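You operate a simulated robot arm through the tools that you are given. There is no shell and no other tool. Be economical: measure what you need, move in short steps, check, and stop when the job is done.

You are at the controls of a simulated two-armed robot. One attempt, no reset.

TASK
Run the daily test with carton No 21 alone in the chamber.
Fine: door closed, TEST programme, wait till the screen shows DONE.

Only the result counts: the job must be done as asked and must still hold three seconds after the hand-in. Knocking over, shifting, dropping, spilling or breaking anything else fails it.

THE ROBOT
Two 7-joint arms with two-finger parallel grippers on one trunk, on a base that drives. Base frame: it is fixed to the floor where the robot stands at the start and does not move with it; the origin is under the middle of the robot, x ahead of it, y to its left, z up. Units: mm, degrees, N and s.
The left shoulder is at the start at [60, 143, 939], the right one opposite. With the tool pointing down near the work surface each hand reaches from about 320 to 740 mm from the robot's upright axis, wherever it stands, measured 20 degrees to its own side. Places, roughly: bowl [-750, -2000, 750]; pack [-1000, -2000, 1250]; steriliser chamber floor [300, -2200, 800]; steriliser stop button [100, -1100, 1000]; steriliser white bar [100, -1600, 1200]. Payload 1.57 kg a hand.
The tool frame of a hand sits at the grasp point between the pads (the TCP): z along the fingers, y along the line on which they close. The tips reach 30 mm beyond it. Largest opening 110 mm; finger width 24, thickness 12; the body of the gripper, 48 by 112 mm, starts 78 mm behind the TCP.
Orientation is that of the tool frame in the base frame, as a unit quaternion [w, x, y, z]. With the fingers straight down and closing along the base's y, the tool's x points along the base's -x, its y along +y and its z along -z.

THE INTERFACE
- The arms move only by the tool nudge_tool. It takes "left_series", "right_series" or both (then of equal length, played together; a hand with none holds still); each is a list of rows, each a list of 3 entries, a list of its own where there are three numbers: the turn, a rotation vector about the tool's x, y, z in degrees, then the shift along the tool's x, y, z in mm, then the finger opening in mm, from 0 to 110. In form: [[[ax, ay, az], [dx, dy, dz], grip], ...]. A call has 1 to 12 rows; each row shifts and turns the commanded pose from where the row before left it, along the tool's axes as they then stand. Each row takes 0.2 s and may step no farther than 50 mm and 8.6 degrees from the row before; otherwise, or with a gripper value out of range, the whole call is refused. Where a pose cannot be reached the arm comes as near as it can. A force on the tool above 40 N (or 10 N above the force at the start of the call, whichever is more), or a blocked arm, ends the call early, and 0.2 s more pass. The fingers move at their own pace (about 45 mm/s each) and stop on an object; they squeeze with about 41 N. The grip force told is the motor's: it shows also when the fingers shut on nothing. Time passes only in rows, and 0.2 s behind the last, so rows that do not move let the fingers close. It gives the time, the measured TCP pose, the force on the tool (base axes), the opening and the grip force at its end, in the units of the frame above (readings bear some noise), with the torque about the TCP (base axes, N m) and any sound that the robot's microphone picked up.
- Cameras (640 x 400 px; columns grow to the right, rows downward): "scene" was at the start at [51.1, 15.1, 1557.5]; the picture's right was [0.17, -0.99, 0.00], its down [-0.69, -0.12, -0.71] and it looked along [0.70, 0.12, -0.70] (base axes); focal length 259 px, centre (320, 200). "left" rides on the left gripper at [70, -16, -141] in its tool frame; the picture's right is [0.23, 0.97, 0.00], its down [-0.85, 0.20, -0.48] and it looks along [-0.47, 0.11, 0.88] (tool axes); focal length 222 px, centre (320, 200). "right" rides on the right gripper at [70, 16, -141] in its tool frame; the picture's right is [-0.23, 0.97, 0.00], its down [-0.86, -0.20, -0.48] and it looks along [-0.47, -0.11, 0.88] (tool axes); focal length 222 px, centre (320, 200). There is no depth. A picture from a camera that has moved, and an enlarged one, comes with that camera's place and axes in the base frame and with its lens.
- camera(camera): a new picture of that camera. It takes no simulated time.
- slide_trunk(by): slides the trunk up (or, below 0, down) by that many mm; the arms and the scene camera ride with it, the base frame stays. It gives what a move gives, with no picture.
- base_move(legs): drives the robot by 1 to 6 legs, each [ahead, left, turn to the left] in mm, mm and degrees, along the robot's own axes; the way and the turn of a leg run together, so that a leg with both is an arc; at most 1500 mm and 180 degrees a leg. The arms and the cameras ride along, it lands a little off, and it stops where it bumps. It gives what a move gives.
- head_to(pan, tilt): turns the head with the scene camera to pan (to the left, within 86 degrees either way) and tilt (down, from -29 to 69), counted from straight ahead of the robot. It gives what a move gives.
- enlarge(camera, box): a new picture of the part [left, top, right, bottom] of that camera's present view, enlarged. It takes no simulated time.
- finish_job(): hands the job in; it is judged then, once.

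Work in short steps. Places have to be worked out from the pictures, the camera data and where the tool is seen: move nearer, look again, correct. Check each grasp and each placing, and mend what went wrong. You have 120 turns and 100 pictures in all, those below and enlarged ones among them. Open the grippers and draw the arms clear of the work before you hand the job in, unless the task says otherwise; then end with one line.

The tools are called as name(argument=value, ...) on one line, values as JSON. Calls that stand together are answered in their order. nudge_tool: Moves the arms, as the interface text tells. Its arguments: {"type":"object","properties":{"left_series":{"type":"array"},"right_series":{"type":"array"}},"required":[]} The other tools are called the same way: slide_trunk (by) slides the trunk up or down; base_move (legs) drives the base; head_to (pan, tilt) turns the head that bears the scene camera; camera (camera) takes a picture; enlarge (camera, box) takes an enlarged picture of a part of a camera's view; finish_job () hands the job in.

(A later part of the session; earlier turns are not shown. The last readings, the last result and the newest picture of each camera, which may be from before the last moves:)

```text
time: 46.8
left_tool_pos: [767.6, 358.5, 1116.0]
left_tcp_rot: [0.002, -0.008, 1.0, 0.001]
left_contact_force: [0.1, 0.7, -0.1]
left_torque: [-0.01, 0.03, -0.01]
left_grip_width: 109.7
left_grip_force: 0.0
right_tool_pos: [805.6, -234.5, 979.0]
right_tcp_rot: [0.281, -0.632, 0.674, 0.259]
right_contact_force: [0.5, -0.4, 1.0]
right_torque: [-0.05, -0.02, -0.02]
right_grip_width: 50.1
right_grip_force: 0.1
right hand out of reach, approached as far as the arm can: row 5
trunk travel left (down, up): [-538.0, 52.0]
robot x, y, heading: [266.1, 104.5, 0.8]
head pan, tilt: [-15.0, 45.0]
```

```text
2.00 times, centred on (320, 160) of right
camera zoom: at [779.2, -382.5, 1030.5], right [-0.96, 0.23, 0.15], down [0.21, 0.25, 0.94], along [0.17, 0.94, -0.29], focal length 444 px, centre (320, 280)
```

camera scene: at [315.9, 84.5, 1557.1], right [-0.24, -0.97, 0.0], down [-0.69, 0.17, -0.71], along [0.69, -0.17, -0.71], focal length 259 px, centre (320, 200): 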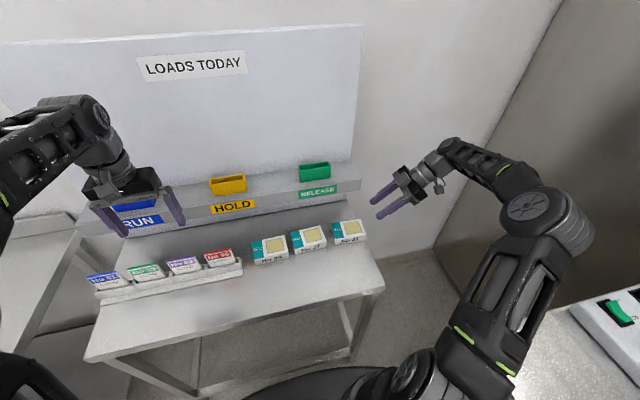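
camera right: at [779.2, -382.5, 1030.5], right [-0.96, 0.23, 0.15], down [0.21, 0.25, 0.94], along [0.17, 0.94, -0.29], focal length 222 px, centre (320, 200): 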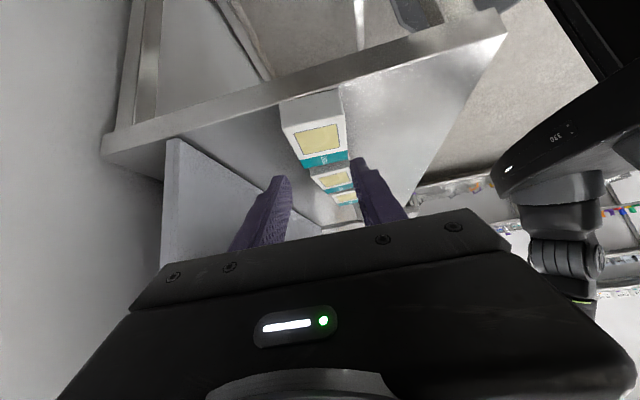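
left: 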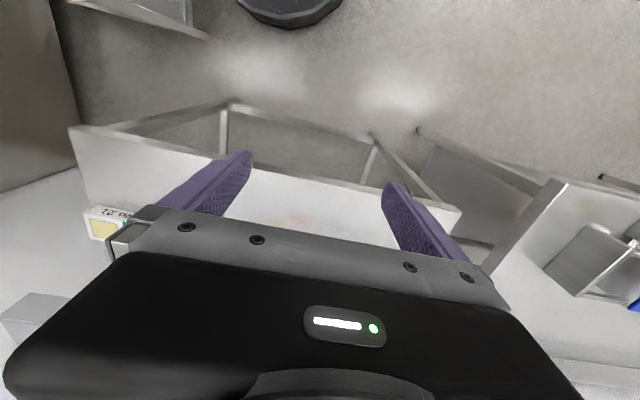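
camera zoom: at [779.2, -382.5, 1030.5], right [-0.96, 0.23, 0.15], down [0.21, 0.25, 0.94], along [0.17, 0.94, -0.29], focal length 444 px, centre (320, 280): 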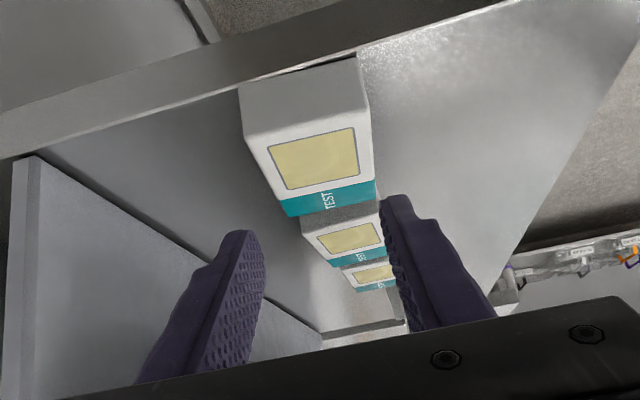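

The carton slid ~15 mm right, gap to No 27 now larger; centre ≈(821,−134), z 848–879. I'll regrip flatter (35° below horizontal) with more finger on the sides, and lift slowly.

nudge_tool(right_series=[[[0, -5, 0], [0, 0, 0], 70], [[0, -5, 0], [0, 0, 0], 90], [[0, 0, 0], [15, 0, 12], 100], [[0, 0, 0], [15.7, -9, 12], 100], [[0, 0, 0], [0, 0, 0], 100]])

```text
time: 48.0
left_tool_pos: [768.8, 359.1, 1115.6]
left_tcp_rot: [0.002, -0.007, 1.0, 0.001]
left_contact_force: [0.2, 0.1, 0.1]
left_torque: [-0.02, -0.01, 0.0]
left_grip_width: 109.8
left_grip_force: 0.1
right_tool_pos: [812.9, -240.1, 940.3]
right_tcp_rot: [0.281, -0.633, 0.674, 0.259]
right_contact_force: [-0.1, -0.1, -0.4]
right_torque: [-0.01, -0.02, -0.02]
right_grip_width: 100.1
right_grip_force: 0.1
right hand out of reach, approached as far as the arm can: row 1, 2
trunk travel left (down, up): [-538.0, 52.0]
robot x, y, heading: [267.4, 102.5, 0.9]
head pan, tilt: [-15.0, 45.0]
```

The tilt wasn't reached there; I try again at this lower position.

nudge_tool(right_series=[[[0, -5, 0], [0, 0, 0], 100], [[0, -5, 0], [0, 0, 0], 100], [[0, 0, 0], [0, 0, 0], 100]])

```text
time: 48.8
left_tool_pos: [768.3, 358.6, 1116.6]
left_tcp_rot: [0.001, -0.009, 1.0, 0.002]
left_contact_force: [-0.2, -0.6, 0.1]
left_torque: [-0.01, 0.03, 0.01]
left_grip_width: 110.0
left_grip_force: 0.0
right_tool_pos: [814.6, -241.1, 938.9]
right_tcp_rot: [0.296, -0.626, 0.668, 0.273]
right_contact_force: [0.6, 0.6, 0.3]
right_torque: [-0.03, 0.02, 0.02]
right_grip_width: 99.9
right_grip_force: 0.2
right hand out of reach, approached as far as the arm can: row 2
trunk travel left (down, up): [-538.0, 52.0]
robot x, y, heading: [263.6, 98.9, 0.6]
head pan, tilt: [-15.0, 45.0]
```

Tilt is limited to ~42°. I use it: align and approach along the fingers to TCP ≈(820,−145,878).

nudge_tool(right_series=[[[0, 0, 0], [-19, 0, 0], 100], [[0, 0, 0], [0, 0, 40], 100], [[0, 0, 0], [0, 0, 40], 100], [[0, 0, 0], [0, 0, 20], 100], [[0, 0, 0], [0, 0, 9], 100], [[0, 0, 0], [0, 0, 0], 100]])

camera(camera="right")

enlarge(camera="scene", box=[270, 180, 430, 280])

```text
time: 50.2
left_tool_pos: [769.2, 358.8, 1115.5]
left_tcp_rot: [0.001, -0.008, 1.0, 0.0]
left_contact_force: [-0.1, -0.7, 0.8]
left_torque: [0.02, 0.04, -0.05]
left_grip_width: 110.1
left_grip_force: 0.1
right_tool_pos: [820.9, -147.4, 880.5]
right_tcp_rot: [0.295, -0.626, 0.668, 0.272]
right_contact_force: [0.9, 0.0, 0.4]
right_torque: [-0.02, 0.02, 0.0]
right_grip_width: 100.2
right_grip_force: 0.1
trunk travel left (down, up): [-538.0, 52.0]
robot x, y, heading: [263.0, 105.1, 0.8]
head pan, tilt: [-15.0, 45.0]
```

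```text
60 pictures are left
camera right: at [794.9, -296.6, 925.5], right [-0.96, 0.22, 0.16], down [0.21, 0.21, 0.95], along [0.17, 0.95, -0.25], focal length 222 px, centre (320, 200)
```

right: 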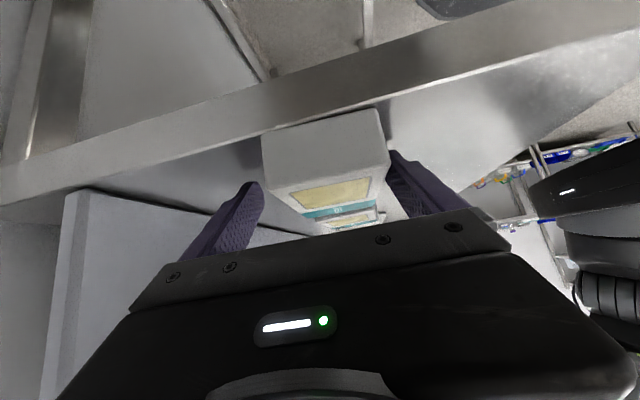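

```text
4.00 times, centred on (350, 230) of scene
camera zoom: at [316.0, 84.4, 1557.1], right [-0.24, -0.97, 0.0], down [-0.69, 0.17, -0.71], along [0.69, -0.17, -0.71], focal length 1037 px, centre (200, 80)
```

zoom: 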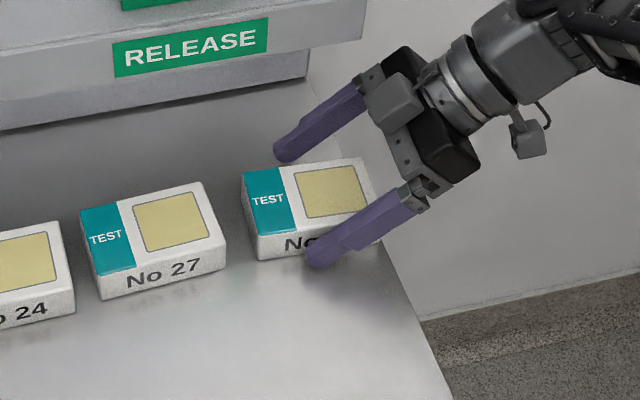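

No contact yet; I lower 4 mm straight down and close slowly.

nudge_tool(right_series=[[[0, 0, 0], [1.5, 0, 1.4], 100], [[0, 0, 0], [1.5, 0, 1.4], 100], [[0, 0, 0], [0, 0, 0], 85], [[0, 0, 0], [0, 0, 0], 75], [[0, 0, 0], [0, 0, 0], 65], [[0, 0, 0], [0, 0, 0], 50], [[0, 0, 0], [0, 0, 0], 40], [[0, 0, 0], [0, 0, 0], 40], [[0, 0, 0], [0, 0, 0], 40]])

nudge_tool(right_series=[[[0, 0, 0], [-2, 0, -1.8], 40], [[0, 0, 0], [-2, 0, -1.8], 40], [[0, 0, 0], [0, 0, 0], 40]])

enlarge(camera="scene", box=[270, 180, 430, 280])

```text
time: 52.0
left_tool_pos: [768.0, 359.1, 1114.8]
left_tcp_rot: [0.001, -0.008, 1.0, 0.001]
left_contact_force: [0.6, -0.5, 0.8]
left_torque: [0.02, 0.02, 0.01]
left_grip_width: 110.0
left_grip_force: 0.1
right_tool_pos: [818.2, -145.5, 879.2]
right_tcp_rot: [0.295, -0.627, 0.665, 0.278]
right_contact_force: [-6.0, -2.0, 18.4]
right_torque: [-0.06, -0.21, 0.26]
right_grip_width: 67.9
right_grip_force: 14.5
trunk travel left (down, up): [-538.0, 52.0]
robot x, y, heading: [268.0, 105.1, 0.8]
head pan, tilt: [-15.0, 45.0]
stopped in row 8 (right hand): the force on the tool passed its limit at 41 N (the readings are from after the stop); the commanded pose is now the measured one
```

```text
time: 52.8
left_tool_pos: [767.8, 358.7, 1115.6]
left_tcp_rot: [0.002, -0.008, 1.0, 0.001]
left_contact_force: [0.4, 0.4, 0.2]
left_torque: [0.0, 0.0, 0.0]
left_grip_width: 109.8
left_grip_force: 0.2
right_tool_pos: [818.9, -146.6, 880.8]
right_tcp_rot: [0.293, -0.626, 0.667, 0.278]
right_contact_force: [-0.2, -0.8, -2.5]
right_torque: [-0.02, 0.02, 0.02]
right_grip_width: 67.7
right_grip_force: 40.8
trunk travel left (down, up): [-538.0, 52.0]
robot x, y, heading: [265.2, 100.3, 0.8]
head pan, tilt: [-15.0, 45.0]
```

```text
4.00 times, centred on (350, 230) of scene
camera zoom: at [316.0, 84.5, 1557.0], right [-0.24, -0.97, 0.0], down [-0.69, 0.17, -0.71], along [0.69, -0.17, -0.71], focal length 1037 px, centre (200, 80)
```

zoom: 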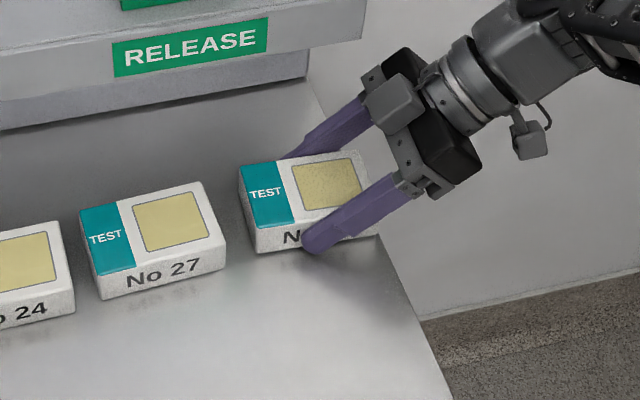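

Fz −2.5 suggests the carton's weight is being carried. I lift slowly 20 mm more and check.

nudge_tool(right_series=[[[0, 0, 0], [-2.2, 0, -2], 40], [[0, 0, 0], [-2.2, 0, -2], 40], [[0, 0, 0], [-2.2, 0, -2], 40], [[0, 0, 0], [-2.2, 0, -2], 40], [[0, 0, 0], [-2.2, 0, -2], 40], [[0, 0, 0], [-2.2, 0, -2], 40], [[0, 0, 0], [0, 0, 0], 40]])

enlarge(camera="scene", box=[270, 180, 430, 280])

```text
time: 54.4
left_tool_pos: [769.1, 358.4, 1115.9]
left_tcp_rot: [0.001, -0.009, 1.0, 0.001]
left_contact_force: [0.1, 0.2, 0.1]
left_torque: [-0.05, -0.01, -0.01]
left_grip_width: 109.9
left_grip_force: 0.1
right_tool_pos: [818.0, -146.2, 900.2]
right_tcp_rot: [0.293, -0.626, 0.667, 0.278]
right_contact_force: [-0.1, 0.7, -3.1]
right_torque: [0.0, -0.03, -0.02]
right_grip_width: 67.6
right_grip_force: 41.2
trunk travel left (down, up): [-538.0, 52.0]
robot x, y, heading: [269.4, 104.7, 0.7]
head pan, tilt: [-15.0, 45.0]
```

```text
4.00 times, centred on (350, 230) of scene
camera zoom: at [316.1, 84.3, 1557.1], right [-0.24, -0.97, 0.0], down [-0.69, 0.17, -0.71], along [0.69, -0.17, -0.71], focal length 1037 px, centre (200, 80)
```

zoom: 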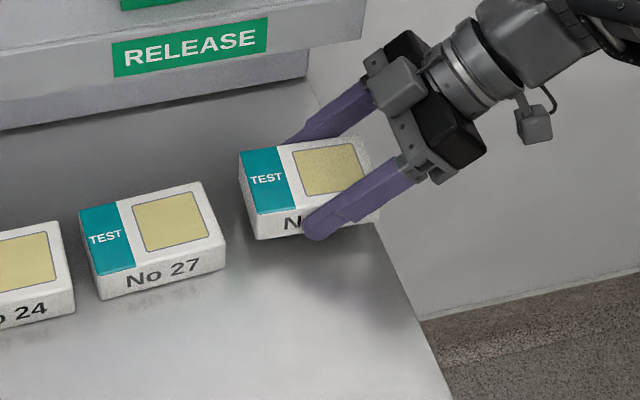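

Carton is held (3 N, stable). I draw it gently towards −x away from the shelf and up.

nudge_tool(right_series=[[[0, 0, 0], [0, 5, 0], 40], [[0, 0, 0], [0, 10, 0], 40], [[0, 0, 0], [0, 12, 0], 40], [[0, 0, 0], [0, 12, 0], 40], [[0, 0, 0], [0, 12, 0], 40], [[0, 0, 0], [0, 12, 0], 40], [[0, 0, 0], [0, 12, 0], 40], [[0, 0, 0], [0, 12, 0], 40], [[0, 0, 0], [0, 12, 0], 40], [[0, 0, 0], [0, 10, 0], 40], [[0, 0, 0], [0, 5, 0], 40], [[0, 0, 0], [0, 0, 0], 40]])

nudge_tool(right_series=[[[0, 0, 0], [-4, 0, -3.7], 40], [[0, 0, 0], [-7, 0, -6.4], 40], [[0, 0, 0], [-9, 0, -8.3], 40], [[0, 0, 0], [-9, 0, -8.3], 40], [[0, 0, 0], [-9, 0, -8.3], 40], [[0, 0, 0], [-9, 0, -8.3], 40], [[0, 0, 0], [-9, 0, -8.3], 40], [[0, 0, 0], [-9, 0, -8.3], 40], [[0, 0, 0], [-9, 0, -8.3], 40], [[0, 0, 0], [-7, 0, -6.4], 40], [[0, 0, 0], [-4, 0, -3.7], 40], [[0, 0, 0], [0, 0, 0], 40]])

camera(camera="scene")

camera(camera="right")

```text
time: 57.0
left_tool_pos: [768.5, 359.2, 1115.1]
left_tcp_rot: [0.002, -0.008, 1.0, 0.001]
left_contact_force: [0.3, -0.3, -0.6]
left_torque: [0.04, 0.01, -0.04]
left_grip_width: 110.0
left_grip_force: 0.0
right_tool_pos: [704.2, -139.4, 899.7]
right_tcp_rot: [0.292, -0.627, 0.667, 0.277]
right_contact_force: [-1.3, 0.2, -2.4]
right_torque: [0.01, 0.0, 0.02]
right_grip_width: 67.6
right_grip_force: 41.0
trunk travel left (down, up): [-538.0, 52.0]
robot x, y, heading: [266.2, 101.8, 1.0]
head pan, tilt: [-15.0, 45.0]
```

```text
time: 59.6
left_tool_pos: [768.4, 358.8, 1116.0]
left_tcp_rot: [0.002, -0.007, 1.0, 0.001]
left_contact_force: [-0.3, 0.7, 0.4]
left_torque: [-0.02, 0.0, -0.03]
left_grip_width: 110.0
left_grip_force: 0.1
right_tool_pos: [703.2, -140.8, 1015.7]
right_tcp_rot: [0.294, -0.626, 0.667, 0.277]
right_contact_force: [-0.3, 0.4, -1.8]
right_torque: [-0.05, 0.0, -0.02]
right_grip_width: 67.6
right_grip_force: 40.8
trunk travel left (down, up): [-538.0, 52.0]
robot x, y, heading: [265.6, 102.2, 1.0]
head pan, tilt: [-15.0, 45.0]
```

```text
56 pictures are left
camera scene: at [316.0, 84.3, 1557.1], right [-0.24, -0.97, 0.0], down [-0.69, 0.17, -0.71], along [0.69, -0.17, -0.71], focal length 259 px, centre (320, 200)
```

scene: 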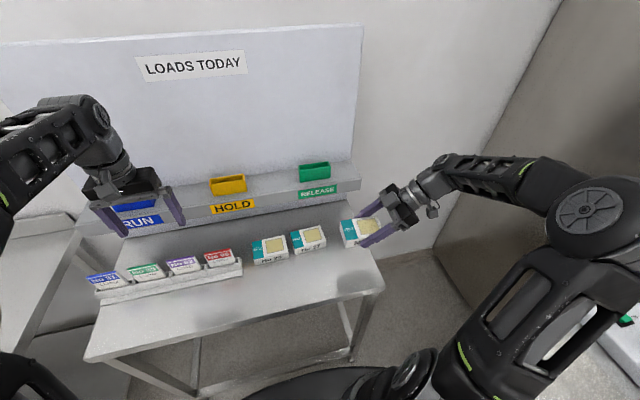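

```text
55 pictures are left
camera right: at [679.8, -290.1, 1060.7], right [-0.96, 0.21, 0.17], down [0.22, 0.21, 0.95], along [0.16, 0.95, -0.25], focal length 222 px, centre (320, 200)
```

right: 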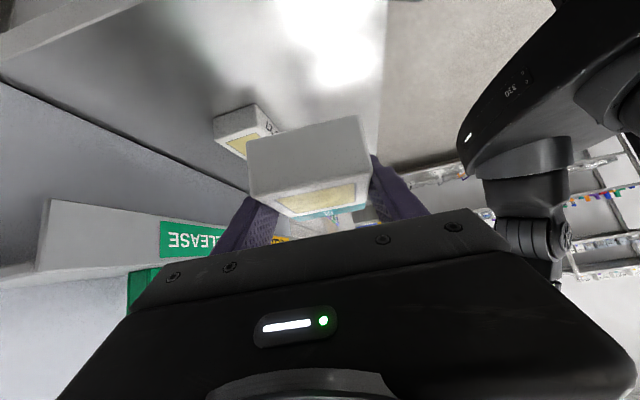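

Holding well. I back off from the table in short legs and check the grip.

base_move(legs=[[-300, 0, 0]])

nudge_tool(right_series=[[[3, 0, 2.7], [0, 0, 0], 40], [[5.8, 0, 5.3], [0, 0, 0], 40], [[5.8, 0, 5.3], [0, 0, 0], 40], [[5.8, 0, 5.3], [0, 0, 0], 40], [[5.8, 0, 5.3], [0, 0, 0], 40], [[5.8, 0, 5.3], [0, 0, 0], 40], [[5.8, 0, 5.3], [0, 0, 0], 40], [[5.8, 0, 5.3], [0, 0, 0], 40], [[5.8, 0, 5.3], [0, 0, 0], 40], [[5.8, 0, 5.3], [0, 0, 0], 40], [[5.8, 0, 5.3], [0, 0, 0], 40], [[3, 0, 2.7], [0, 0, 0], 40]])

camera(camera="right")

```text
time: 61.6
left_tool_pos: [466.5, 353.8, 1114.8]
left_tcp_rot: [0.002, -0.008, 1.0, 0.001]
left_contact_force: [-0.3, 0.5, 1.2]
left_torque: [0.0, 0.0, 0.03]
left_grip_width: 109.9
left_grip_force: 0.0
right_tool_pos: [404.3, -144.8, 1016.5]
right_tcp_rot: [0.294, -0.626, 0.667, 0.277]
right_contact_force: [-0.6, -0.7, -2.2]
right_torque: [-0.02, 0.03, -0.05]
right_grip_width: 67.5
right_grip_force: 41.3
trunk travel left (down, up): [-538.0, 52.0]
robot x, y, heading: [-34.5, 97.2, 0.8]
head pan, tilt: [-15.0, 45.0]
```

```text
time: 64.2
left_tool_pos: [468.3, 354.6, 1115.3]
left_tcp_rot: [0.001, -0.008, 1.0, 0.001]
left_contact_force: [0.7, 0.2, -0.1]
left_torque: [-0.01, -0.02, -0.04]
left_grip_width: 109.9
left_grip_force: 0.0
right_tool_pos: [432.9, -155.9, 1029.6]
right_tcp_rot: [0.4, 0.002, 0.916, 0.0]
right_contact_force: [-0.1, 0.2, -2.5]
right_torque: [0.03, -0.01, 0.02]
right_grip_width: 67.3
right_grip_force: 41.2
right hand out of reach, approached as far as the arm can: row 9, 10, 11, 12
trunk travel left (down, up): [-538.0, 52.0]
robot x, y, heading: [-34.0, 99.0, 0.8]
head pan, tilt: [-15.0, 45.0]
```

```text
54 pictures are left
camera right: at [282.5, -138.8, 1074.7], right [0.16, 0.97, 0.17], down [0.23, -0.2, 0.95], along [0.96, -0.11, -0.25], focal length 222 px, centre (320, 200)
```

right: 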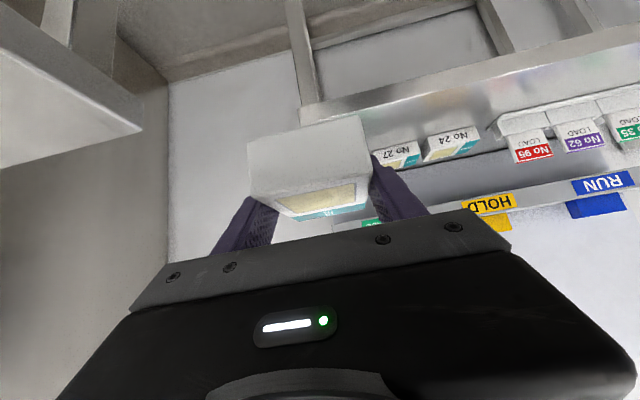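

Carton is held with the fingers pointing forward-down. I retract the left arm a little and drive towards the steriliser, staying at x≈−600.

nudge_tool(left_series=[[[0, 0, 0], [35, 0, 0], 60], [[0, 0, 0], [35, 0, 0], 0], [[0, 0, 0], [35, 0, 0], 0], [[0, 0, 0], [35, 0, 0], 0], [[0, 0, 0], [0, 0, 0], 0], [[0, 0, 0], [0, 0, 0], 0]])

base_move(legs=[[-580, -400, 0], [0, -1000, 0]])

head_to(pan=-60, tilt=40)

camera(camera="scene")

```text
time: 65.6
left_tool_pos: [329.4, 352.4, 1116.3]
left_tcp_rot: [0.002, -0.008, 1.0, 0.001]
left_contact_force: [-1.6, 0.1, 0.4]
left_torque: [0.02, 0.01, -0.03]
left_grip_width: 0.1
left_grip_force: 6.3
right_tool_pos: [433.2, -156.6, 1029.0]
right_tcp_rot: [0.401, 0.0, 0.916, 0.001]
right_contact_force: [0.2, -0.4, -2.4]
right_torque: [0.01, 0.03, 0.0]
right_grip_width: 67.6
right_grip_force: 41.2
trunk travel left (down, up): [-538.0, 52.0]
robot x, y, heading: [-32.4, 98.0, 0.9]
head pan, tilt: [-15.0, 45.0]
```

```text
time: 74.3
left_tool_pos: [-231.2, -1060.5, 1116.0]
left_tcp_rot: [0.002, -0.004, 1.0, 0.001]
left_contact_force: [-0.4, -0.3, -0.2]
left_torque: [0.02, 0.01, -0.02]
left_grip_width: 0.2
left_grip_force: 21.5
right_tool_pos: [-131.5, -1570.1, 1029.1]
right_tcp_rot: [0.401, 0.004, 0.916, -0.002]
right_contact_force: [1.0, -0.4, -2.7]
right_torque: [0.02, 0.02, 0.01]
right_grip_width: 67.4
right_grip_force: 41.1
trunk travel left (down, up): [-538.0, 52.0]
robot x, y, heading: [-597.7, -1311.2, 0.5]
head pan, tilt: [-15.0, 45.0]
```

```text
time: 75.4
left_tool_pos: [-231.7, -1060.5, 1116.8]
left_tcp_rot: [0.002, -0.005, 1.0, 0.002]
left_contact_force: [-1.1, -0.8, -0.1]
left_torque: [0.01, -0.02, -0.01]
left_grip_width: 0.1
left_grip_force: 21.0
right_tool_pos: [-132.1, -1570.0, 1030.5]
right_tcp_rot: [0.401, 0.004, 0.916, -0.001]
right_contact_force: [0.4, -1.3, -2.4]
right_torque: [-0.03, 0.03, 0.0]
right_grip_width: 67.6
right_grip_force: 41.1
trunk travel left (down, up): [-538.0, 52.0]
robot x, y, heading: [-595.5, -1307.6, 0.6]
head pan, tilt: [-60.0, 40.0]
```

```text
53 pictures are left
camera scene: at [-582.4, -1382.7, 1564.3], right [-0.86, -0.51, 0.0], down [-0.33, 0.55, -0.77], along [0.39, -0.66, -0.64], focal length 259 px, centre (320, 200)
```

scene: 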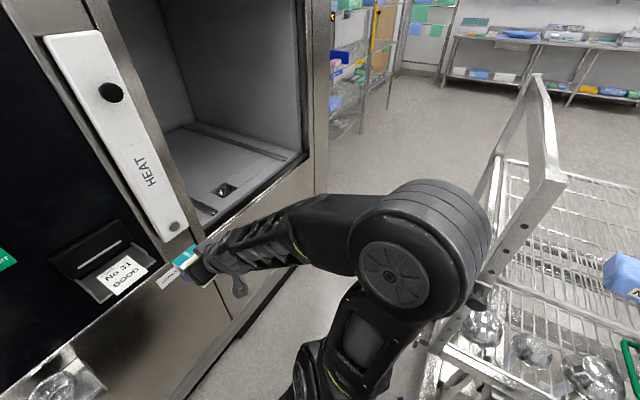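

I check the cart's nearest parts before driving between it and the steriliser.

head_to(pan=-86, tilt=35)

camera(camera="scene")

```text
time: 76.3
left_tool_pos: [-231.3, -1059.5, 1115.3]
left_tcp_rot: [0.002, -0.004, 1.0, 0.0]
left_contact_force: [0.0, 0.6, -0.7]
left_torque: [-0.02, -0.02, 0.01]
left_grip_width: 0.1
left_grip_force: 21.1
right_tool_pos: [-131.2, -1569.2, 1028.6]
right_tcp_rot: [0.401, 0.003, 0.916, 0.0]
right_contact_force: [0.0, -0.5, -2.7]
right_torque: [0.02, 0.02, -0.01]
right_grip_width: 67.4
right_grip_force: 41.3
trunk travel left (down, up): [-538.0, 52.0]
robot x, y, heading: [-601.4, -1311.6, 0.5]
head pan, tilt: [-85.9, 35.0]
```

```text
52 pictures are left
camera scene: at [-618.6, -1397.2, 1571.9], right [-1.0, -0.08, 0.0], down [-0.05, 0.57, -0.82], along [0.07, -0.82, -0.57], focal length 259 px, centre (320, 200)
```

scene: 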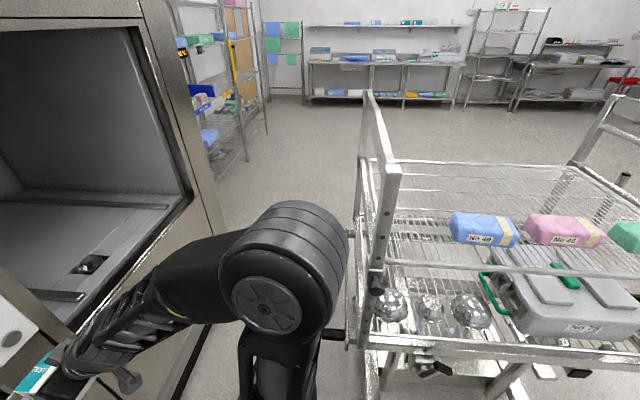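

Cart handles end near x≈−600, y≈−1800. I will turn −25°, shift to x≈−360, then go to y≈−1560 so the right arm faces the chamber.

base_move(legs=[[0, 0, -25], [208, 97, 0]])

head_to(pan=-25, tilt=40)

camera(camera="scene")

```text
time: 79.3
left_tool_pos: [49.5, -1234.2, 1116.1]
left_tcp_rot: [-0.004, 0.212, 0.977, 0.001]
left_contact_force: [-7.6, -0.1, 1.1]
left_torque: [-0.11, -0.94, 0.04]
left_grip_width: 0.0
left_grip_force: 21.4
right_tool_pos: [-67.1, -1737.2, 1029.2]
right_tcp_rot: [0.39, 0.2, 0.895, -0.086]
right_contact_force: [-0.5, -0.2, -2.2]
right_torque: [-0.02, 0.0, -0.01]
right_grip_width: 67.6
right_grip_force: 40.4
trunk travel left (down, up): [-538.0, 52.0]
robot x, y, heading: [-377.1, -1310.0, -24.4]
head pan, tilt: [-85.9, 35.0]
heard: click, click
stopped in leg 2: the robot was blocked; the commanded pose is now the measured one
```

```text
time: 80.6
left_tool_pos: [50.5, -1234.3, 1116.5]
left_tcp_rot: [-0.005, 0.213, 0.977, 0.001]
left_contact_force: [-9.9, 0.2, -0.4]
left_torque: [-0.05, -1.03, 0.06]
left_grip_width: 0.0
left_grip_force: 21.8
right_tool_pos: [-66.3, -1736.9, 1028.7]
right_tcp_rot: [0.392, 0.2, 0.894, -0.086]
right_contact_force: [0.2, 0.1, -2.2]
right_torque: [0.0, 0.01, 0.02]
right_grip_width: 67.5
right_grip_force: 41.2
trunk travel left (down, up): [-538.0, 52.0]
robot x, y, heading: [-382.0, -1308.7, -24.2]
head pan, tilt: [-25.0, 40.0]
```

```text
51 pictures are left
camera scene: at [-352.4, -1359.0, 1564.4], right [-0.76, -0.65, 0.0], down [-0.42, 0.49, -0.77], along [0.5, -0.58, -0.64], focal length 259 px, centre (320, 200)
```

scene: 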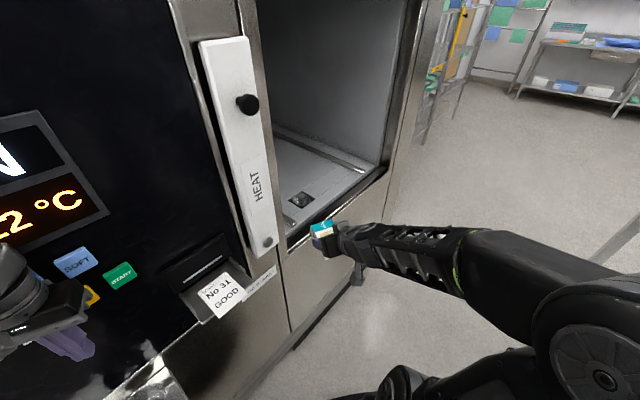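

The left hand touched the button panel (clicks heard). I back off at once and look at the screen.

base_move(legs=[[-64, -30, 0]])

head_to(pan=40, tilt=30)

camera(camera="scene")

```text
time: 81.6
left_tool_pos: [-20.7, -1234.8, 1116.3]
left_tcp_rot: [-0.004, 0.212, 0.977, 0.0]
left_contact_force: [0.0, -0.4, 1.2]
left_torque: [0.02, -0.03, 0.01]
left_grip_width: 0.0
left_grip_force: 21.8
right_tool_pos: [-136.0, -1738.5, 1029.2]
right_tcp_rot: [0.392, 0.199, 0.894, -0.086]
right_contact_force: [0.0, 0.2, -2.9]
right_torque: [0.02, -0.01, 0.02]
right_grip_width: 67.6
right_grip_force: 41.0
trunk travel left (down, up): [-538.0, 52.0]
robot x, y, heading: [-450.7, -1312.9, -24.2]
head pan, tilt: [-25.0, 40.0]
```

```text
time: 83.0
left_tool_pos: [-17.9, -1235.6, 1115.5]
left_tcp_rot: [-0.004, 0.212, 0.977, 0.0]
left_contact_force: [-1.3, -0.7, 0.7]
left_torque: [-0.02, -0.01, -0.02]
left_grip_width: 0.0
left_grip_force: 20.4
right_tool_pos: [-135.2, -1739.2, 1028.2]
right_tcp_rot: [0.391, 0.2, 0.894, -0.086]
right_contact_force: [-0.1, 0.5, -1.1]
right_torque: [-0.01, 0.0, 0.05]
right_grip_width: 67.6
right_grip_force: 41.3
trunk travel left (down, up): [-538.0, 52.0]
robot x, y, heading: [-446.4, -1309.2, -24.3]
head pan, tilt: [40.0, 30.0]
```

```text
50 pictures are left
camera scene: at [-389.0, -1271.5, 1579.7], right [0.27, -0.96, 0.0], down [-0.48, -0.14, -0.87], along [0.83, 0.23, -0.5], focal length 259 px, centre (320, 200)
```

scene: 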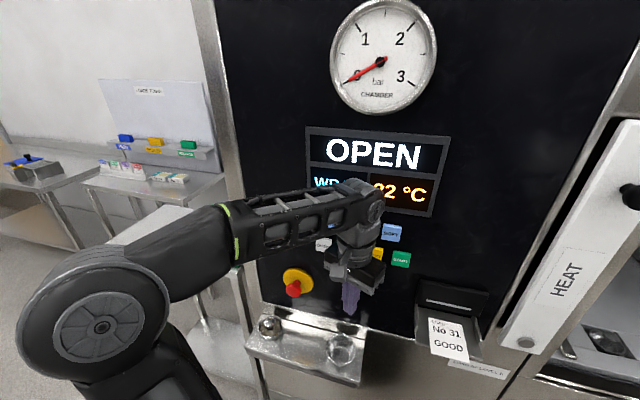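

Screen still shows OPEN, only the WRAP programme got selected — TEST will be pressed later. I tuck the left hand farther back and to the left.

nudge_tool(left_series=[[[0, 0, 0], [40, 24, 0], 0], [[0, 0, 0], [40, 24, 0], 0], [[0, 0, 0], [40, 24, 0], 0], [[0, 0, 0], [40, 24, 0], 0], [[0, 0, 0], [0, 0, 0], 0]])

camera(camera="scene")

```text
time: 84.2
left_tool_pos: [-114.7, -1081.3, 1108.0]
left_tcp_rot: [-0.005, 0.212, 0.977, 0.001]
left_contact_force: [-0.4, 0.7, -0.8]
left_torque: [-0.04, 0.02, 0.0]
left_grip_width: 0.0
left_grip_force: 20.9
left hand out of reach, approached as far as the arm can: row 3, 4
right_tool_pos: [-135.1, -1738.7, 1029.6]
right_tcp_rot: [0.391, 0.199, 0.895, -0.086]
right_contact_force: [-0.2, -0.3, -2.2]
right_torque: [0.01, 0.03, 0.01]
right_grip_width: 67.7
right_grip_force: 41.0
trunk travel left (down, up): [-538.0, 52.0]
robot x, y, heading: [-450.2, -1312.7, -24.2]
head pan, tilt: [40.0, 30.0]
```

```text
49 pictures are left
camera scene: at [-388.8, -1271.1, 1579.7], right [0.27, -0.96, 0.0], down [-0.48, -0.14, -0.87], along [0.83, 0.23, -0.5], focal length 259 px, centre (320, 200)
```

scene: 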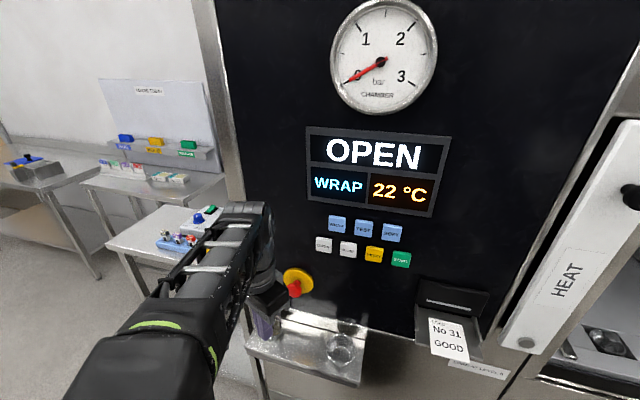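

Now I move diagonally to robot ≈(−370,−1560).

base_move(legs=[[175, -195, 0]])

head_to(pan=-35, tilt=45)

camera(camera="scene")

camera(camera="right")

```text
time: 86.0
left_tool_pos: [-33.8, -1331.7, 1109.3]
left_tcp_rot: [-0.005, 0.212, 0.977, 0.001]
left_contact_force: [0.3, -0.7, 0.4]
left_torque: [0.01, 0.02, 0.02]
left_grip_width: 0.0
left_grip_force: 21.3
right_tool_pos: [-54.5, -1988.3, 1028.2]
right_tcp_rot: [0.392, 0.2, 0.894, -0.086]
right_contact_force: [0.2, -0.2, -2.3]
right_torque: [0.03, 0.05, 0.03]
right_grip_width: 67.6
right_grip_force: 41.0
trunk travel left (down, up): [-538.0, 52.0]
robot x, y, heading: [-371.4, -1554.9, -24.0]
head pan, tilt: [40.0, 30.0]
```

```text
time: 87.5
left_tool_pos: [-35.8, -1330.0, 1108.4]
left_tcp_rot: [-0.005, 0.212, 0.977, 0.0]
left_contact_force: [-0.6, -0.3, -0.5]
left_torque: [0.0, 0.01, -0.02]
left_grip_width: 0.0
left_grip_force: 22.0
right_tool_pos: [-54.9, -1986.6, 1029.4]
right_tcp_rot: [0.391, 0.2, 0.894, -0.087]
right_contact_force: [0.0, 0.1, -2.7]
right_torque: [0.0, 0.03, -0.01]
right_grip_width: 67.6
right_grip_force: 41.1
trunk travel left (down, up): [-538.0, 52.0]
robot x, y, heading: [-366.6, -1553.6, -24.6]
head pan, tilt: [-35.0, 45.0]
```

```text
48 pictures are left
camera scene: at [-353.9, -1614.3, 1557.1], right [-0.86, -0.51, 0.0], down [-0.36, 0.61, -0.71], along [0.36, -0.61, -0.71], focal length 259 px, centre (320, 200)
```

scene: 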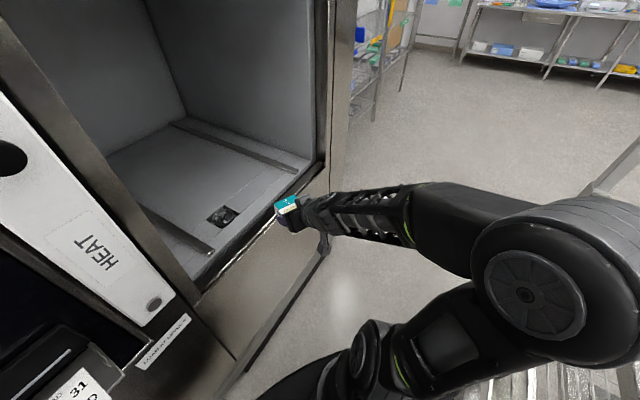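

```text
47 pictures are left
camera right: at [-184.4, -1907.5, 1074.4], right [0.55, 0.82, 0.17], down [0.12, -0.28, 0.95], along [0.82, -0.51, -0.25], focal length 222 px, centre (320, 200)
```

right: 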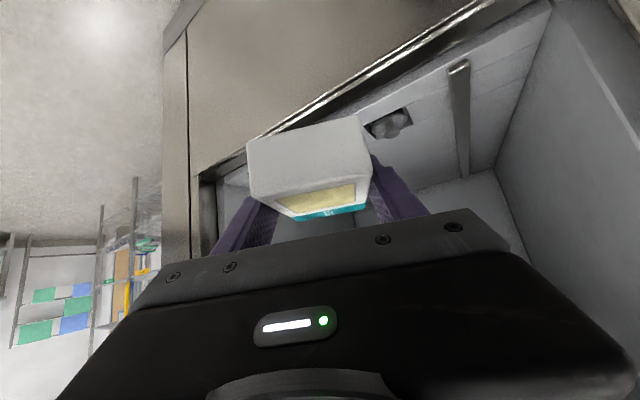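

Close view of the chamber floor.

enlarge(camera="scene", box=[100, 80, 340, 290])

```text
1.90 times, centred on (220, 185) of scene
camera zoom: at [-353.9, -1614.3, 1557.1], right [-0.86, -0.51, 0.0], down [-0.36, 0.61, -0.71], along [0.36, -0.61, -0.71], focal length 494 px, centre (510, 229)
```

zoom: 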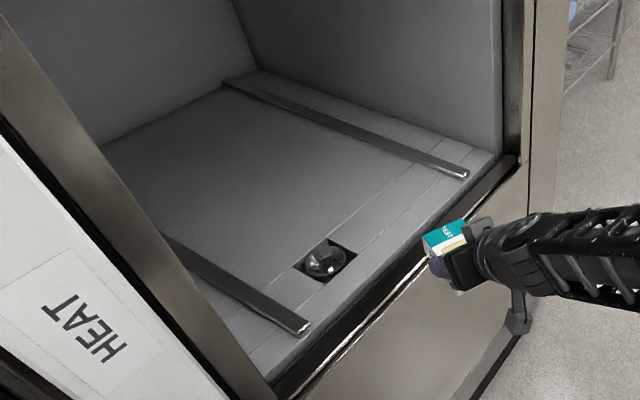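

Drain at ≈(266,−1975), floor z≈840–850, rails at y≈−1850 and −2310. Target carton centre ≈(281,−2125). I move in gently, first two thirds.

nudge_tool(right_series=[[[0, 0, 0], [-5.4, 0.5, 8.4], 40], [[0, 0, 0], [-9.5, 0.9, 14.6], 40], [[0, 0, 0], [-13.6, 1.26, 20.9], 40], [[0, 0, 0], [-13.6, 1.26, 20.9], 40], [[0, 0, 0], [-13.6, 1.26, 20.9], 40], [[0, 0, 0], [-13.6, 1.26, 20.9], 40], [[0, 0, 0], [-13.6, 1.26, 20.9], 40], [[0, 0, 0], [-13.6, 1.26, 20.9], 40], [[0, 0, 0], [-13.6, 1.26, 20.9], 40], [[0, 0, 0], [-9.5, 0.9, 14.6], 40], [[0, 0, 0], [-5.4, 0.5, 8.4], 40], [[0, 0, 0], [0, 0, 0], 40]])

camera(camera="scene")

camera(camera="right")

```text
time: 90.1
left_tool_pos: [-34.2, -1330.7, 1108.8]
left_tcp_rot: [-0.004, 0.212, 0.977, 0.0]
left_contact_force: [-0.2, -0.1, 0.4]
left_torque: [-0.02, 0.0, 0.0]
left_grip_width: 0.0
left_grip_force: 21.1
right_tool_pos: [93.4, -2050.6, 1012.4]
right_tcp_rot: [0.398, 0.2, 0.891, -0.088]
right_contact_force: [0.3, -0.3, -2.1]
right_torque: [0.02, 0.04, -0.02]
right_grip_width: 67.7
right_grip_force: 40.6
right hand out of reach, approached as far as the arm can: row 6, 7, 8, 9, 10, 11
trunk travel left (down, up): [-538.0, 52.0]
robot x, y, heading: [-370.2, -1561.5, -24.2]
head pan, tilt: [-35.0, 45.0]
```

```text
45 pictures are left
camera scene: at [-354.0, -1614.5, 1557.1], right [-0.86, -0.51, 0.0], down [-0.36, 0.61, -0.71], along [0.36, -0.61, -0.71], focal length 259 px, centre (320, 200)
```

scene: 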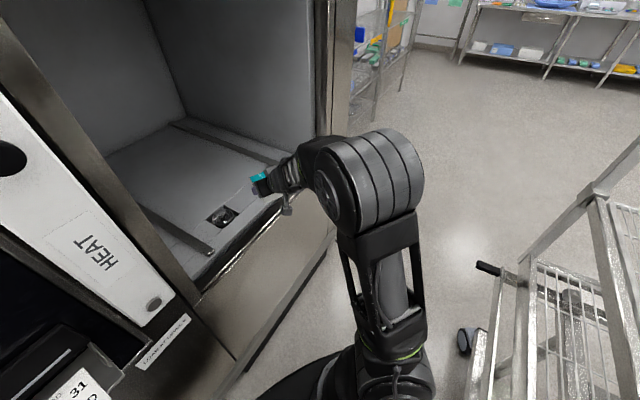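

```text
44 pictures are left
camera right: at [-36.0, -1971.2, 1056.4], right [0.55, 0.82, 0.17], down [0.11, -0.27, 0.96], along [0.83, -0.51, -0.24], focal length 222 px, centre (320, 200)
```

right: 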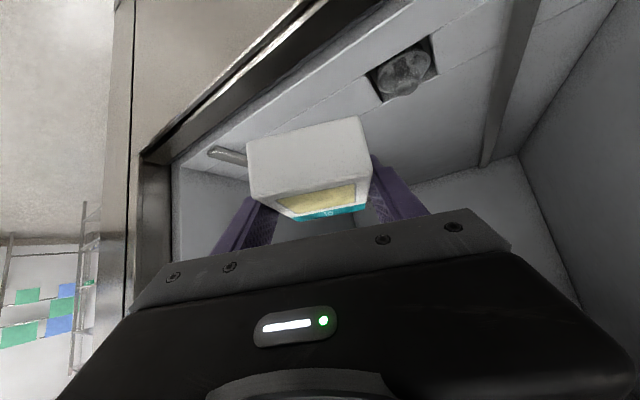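

The arm stopped short of the target (posture limit, not contact). I try lowering first, then forward, as the wrist is high above the shoulder.

nudge_tool(right_series=[[[0, 0, 0], [5, 0, 4.6], 40], [[0, 0, 0], [11, 0, 10], 40], [[0, 0, 0], [11, 0, 10], 40], [[0, 0, 0], [9, 0, 8], 40], [[0, 0, 0], [0, 0, 0], 40], [[0, 0, 0], [-5, 0, 5], 40], [[0, 0, 0], [-10, 0, 11], 40], [[0, 0, 0], [-10, 0, 11], 40], [[0, 0, 0], [-10, 0, 11], 40], [[0, 0, 0], [0, 0, 0], 40]])

```text
time: 92.3
left_tool_pos: [-35.0, -1330.3, 1108.6]
left_tcp_rot: [-0.005, 0.212, 0.977, 0.0]
left_contact_force: [-0.2, -0.2, -0.5]
left_torque: [-0.01, -0.04, -0.02]
left_grip_width: 0.1
left_grip_force: 21.3
right_tool_pos: [139.4, -2073.6, 964.4]
right_tcp_rot: [0.392, 0.2, 0.894, -0.086]
right_contact_force: [-0.5, 0.0, -1.5]
right_torque: [-0.03, 0.06, -0.02]
right_grip_width: 67.7
right_grip_force: 41.0
trunk travel left (down, up): [-538.0, 52.0]
robot x, y, heading: [-367.7, -1558.5, -24.3]
head pan, tilt: [-35.0, 45.0]
```

That works. Continue forward and slightly down.

nudge_tool(right_series=[[[0, 0, 0], [-4, 0.5, 7], 40], [[0, 0, 0], [-9.1, 1.2, 15.4], 40], [[0, 0, 0], [-9.1, 1.2, 15.4], 40], [[0, 0, 0], [-9.1, 1.2, 15.4], 40], [[0, 0, 0], [-9.1, 1.2, 15.4], 40], [[0, 0, 0], [-9.1, 1.2, 15.4], 40], [[0, 0, 0], [-9.1, 1.2, 15.4], 40], [[0, 0, 0], [-9.1, 1.2, 15.4], 40], [[0, 0, 0], [-4, 0.5, 7], 40], [[0, 0, 0], [0, 0, 0], 40]])

camera(camera="scene")

camera(camera="right")

```text
time: 94.5
left_tool_pos: [-34.0, -1331.4, 1109.0]
left_tcp_rot: [-0.004, 0.212, 0.977, 0.0]
left_contact_force: [0.6, 0.3, 0.9]
left_torque: [-0.02, -0.01, -0.01]
left_grip_width: 0.0
left_grip_force: 20.9
right_tool_pos: [194.5, -2055.3, 964.2]
right_tcp_rot: [0.391, 0.201, 0.894, -0.088]
right_contact_force: [0.0, -0.1, -1.8]
right_torque: [0.0, -0.01, -0.04]
right_grip_width: 67.7
right_grip_force: 40.5
right hand out of reach, approached as far as the arm can: row 2, 3, 4, 5, 6, 7, 8, 9
trunk travel left (down, up): [-538.0, 52.0]
robot x, y, heading: [-368.5, -1555.0, -24.4]
head pan, tilt: [-35.0, 45.0]
```

```text
43 pictures are left
camera scene: at [-353.7, -1614.3, 1557.1], right [-0.86, -0.51, 0.0], down [-0.36, 0.61, -0.71], along [0.36, -0.61, -0.71], focal length 259 px, centre (320, 200)
```

scene: 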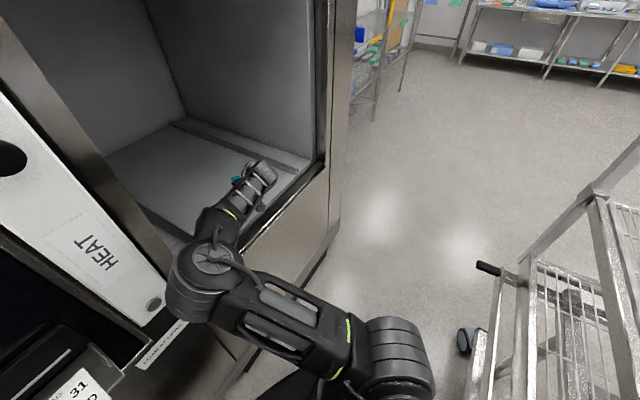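

```text
42 pictures are left
camera right: at [65.7, -1975.0, 1009.9], right [0.55, 0.82, 0.17], down [0.12, -0.28, 0.95], along [0.82, -0.51, -0.25], focal length 222 px, centre (320, 200)
```

right: 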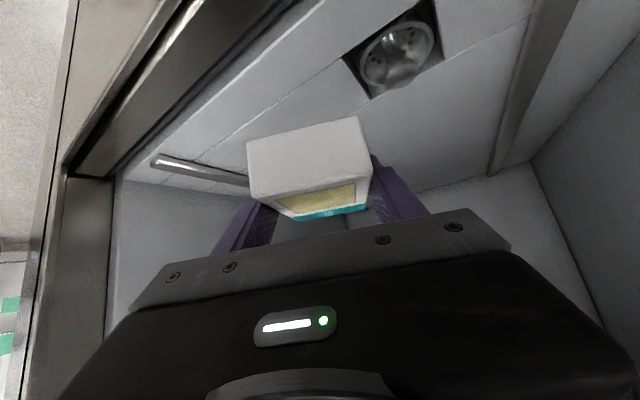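

The elbow now sits near the left edge of the opening; rather than stretching, I shift the base by (+40,−90) carrying the carton deeper and the elbow away from the edge.

base_move(legs=[[73, -66, 0]])

camera(camera="scene")

```text
time: 95.6
left_tool_pos: [4.8, -1423.5, 1109.8]
left_tcp_rot: [-0.005, 0.212, 0.977, 0.002]
left_contact_force: [-0.3, -0.5, 0.0]
left_torque: [0.06, 0.02, 0.02]
left_grip_width: 0.0
left_grip_force: 21.4
right_tool_pos: [234.3, -2145.8, 965.0]
right_tcp_rot: [0.39, 0.201, 0.894, -0.086]
right_contact_force: [0.3, -0.6, -1.4]
right_torque: [0.05, 0.02, 0.0]
right_grip_width: 67.8
right_grip_force: 40.8
trunk travel left (down, up): [-538.0, 52.0]
robot x, y, heading: [-327.4, -1647.9, -24.1]
head pan, tilt: [-35.0, 45.0]
```

```text
41 pictures are left
camera scene: at [-314.8, -1706.4, 1557.0], right [-0.86, -0.51, 0.0], down [-0.36, 0.61, -0.71], along [0.36, -0.61, -0.71], focal length 259 px, centre (320, 200)
```

scene: 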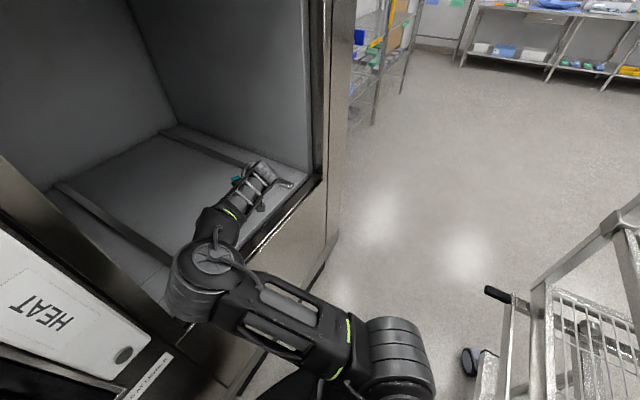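

Good position. Now lower with the arm: 70 mm first.

nudge_tool(right_series=[[[0, 0, 0], [4, 0, 3.7], 40], [[0, 0, 0], [7.4, 0, 6.8], 40], [[0, 0, 0], [7.4, 0, 6.8], 40], [[0, 0, 0], [7.4, 0, 6.8], 40], [[0, 0, 0], [7.4, 0, 6.8], 40], [[0, 0, 0], [7.4, 0, 6.8], 40], [[0, 0, 0], [7.4, 0, 6.8], 40], [[0, 0, 0], [4, 0, 3.7], 40], [[0, 0, 0], [0, 0, 0], 40]])

camera(camera="right")

camera(camera="scene")

```text
time: 97.6
left_tool_pos: [4.5, -1422.1, 1107.8]
left_tcp_rot: [-0.004, 0.212, 0.977, 0.001]
left_contact_force: [0.2, 0.9, -1.0]
left_torque: [0.04, -0.03, 0.01]
left_grip_width: 0.0
left_grip_force: 21.4
right_tool_pos: [226.9, -2130.9, 914.9]
right_tcp_rot: [0.391, 0.2, 0.894, -0.087]
right_contact_force: [-0.2, -0.1, -3.1]
right_torque: [0.01, 0.02, 0.03]
right_grip_width: 67.5
right_grip_force: 41.3
right hand out of reach, approached as far as the arm can: row 2, 4, 7, 8
trunk travel left (down, up): [-538.0, 52.0]
robot x, y, heading: [-330.9, -1646.6, -24.1]
head pan, tilt: [-35.0, 45.0]
```

```text
40 pictures are left
camera right: at [97.7, -2053.2, 960.8], right [0.56, 0.81, 0.17], down [0.12, -0.28, 0.95], along [0.82, -0.51, -0.25], focal length 222 px, centre (320, 200)
```

right: 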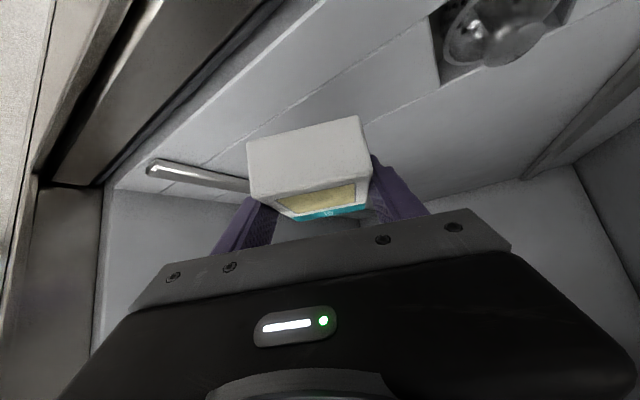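

```text
39 pictures are left
camera scene: at [-315.6, -1704.6, 1557.1], right [-0.86, -0.51, 0.0], down [-0.36, 0.61, -0.71], along [0.36, -0.61, -0.71], focal length 259 px, centre (320, 200)
```

scene: 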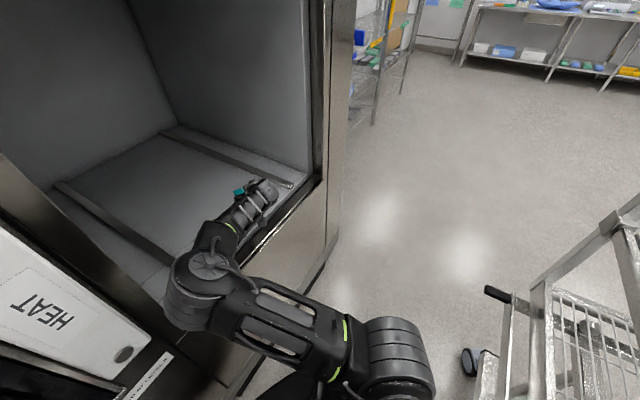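

Arm is near a posture limit; I lower the last part with the trunk (left hand stays clear of the panel): 28 mm first.

slide_trunk(by=-28)

camera(camera="right")

```text
time: 98.4
left_tool_pos: [4.1, -1421.2, 1081.2]
left_tcp_rot: [-0.005, 0.212, 0.977, 0.0]
left_contact_force: [0.1, 0.1, -0.2]
left_torque: [-0.03, 0.02, 0.02]
left_grip_width: 0.0
left_grip_force: 21.7
right_tool_pos: [226.5, -2133.0, 887.6]
right_tcp_rot: [0.39, 0.2, 0.895, -0.086]
right_contact_force: [-0.2, -0.3, -1.8]
right_torque: [0.04, 0.01, 0.04]
right_grip_width: 67.4
right_grip_force: 41.2
trunk travel left (down, up): [-510.0, 80.0]
robot x, y, heading: [-331.5, -1647.9, -24.2]
head pan, tilt: [-35.0, 45.0]
```

```text
38 pictures are left
camera right: at [97.7, -2053.1, 932.9], right [0.55, 0.81, 0.17], down [0.12, -0.28, 0.95], along [0.82, -0.51, -0.25], focal length 222 px, centre (320, 200)
```

right: 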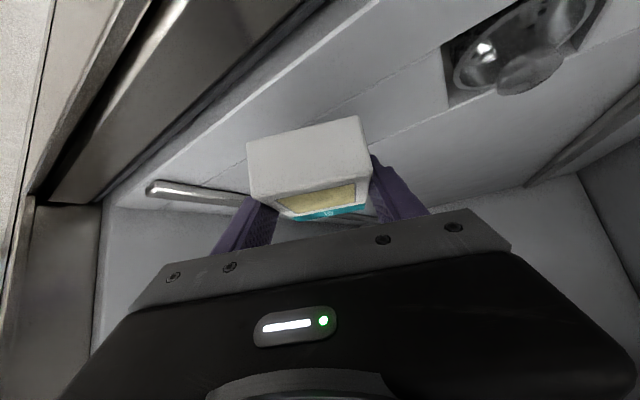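

Lower in small steps watching the force.

slide_trunk(by=-6)

slide_trunk(by=-4)

enlarge(camera="right", box=[130, 0, 620, 240])

```text
time: 98.9
left_tool_pos: [4.0, -1421.6, 1074.5]
left_tcp_rot: [-0.004, 0.213, 0.977, 0.0]
left_contact_force: [-0.1, -0.1, -0.3]
left_torque: [0.01, 0.04, 0.01]
left_grip_width: 0.0
left_grip_force: 21.6
right_tool_pos: [226.3, -2133.2, 880.7]
right_tcp_rot: [0.391, 0.201, 0.894, -0.087]
right_contact_force: [0.2, -0.7, -0.9]
right_torque: [0.02, 0.0, 0.03]
right_grip_width: 67.7
right_grip_force: 40.5
trunk travel left (down, up): [-504.0, 86.0]
robot x, y, heading: [-328.3, -1647.1, -24.5]
head pan, tilt: [-35.0, 45.0]
```

```text
time: 99.5
left_tool_pos: [4.0, -1422.2, 1071.2]
left_tcp_rot: [-0.004, 0.212, 0.977, 0.0]
left_contact_force: [-0.4, -0.7, -0.8]
left_torque: [0.01, 0.01, 0.01]
left_grip_width: 0.0
left_grip_force: 21.3
right_tool_pos: [227.0, -2132.7, 876.9]
right_tcp_rot: [0.392, 0.199, 0.894, -0.086]
right_contact_force: [-0.3, -0.1, -2.2]
right_torque: [-0.01, 0.03, 0.02]
right_grip_width: 67.6
right_grip_force: 41.1
trunk travel left (down, up): [-500.0, 90.0]
robot x, y, heading: [-330.4, -1649.2, -24.3]
head pan, tilt: [-35.0, 45.0]
```

```text
1.31 times, centred on (375, 120) of right
camera zoom: at [97.7, -2053.1, 922.9], right [0.55, 0.81, 0.17], down [0.12, -0.28, 0.95], along [0.82, -0.51, -0.25], focal length 290 px, centre (248, 304)
```

zoom: 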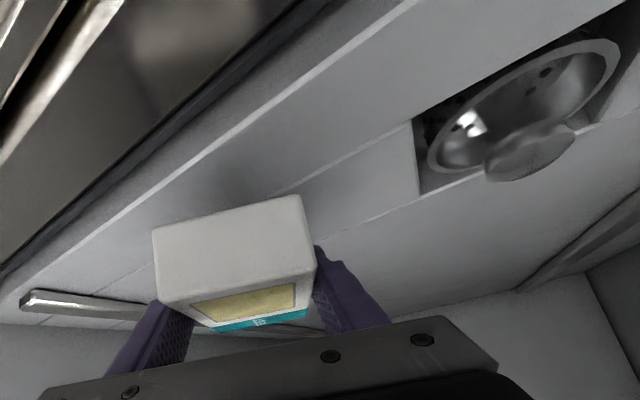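

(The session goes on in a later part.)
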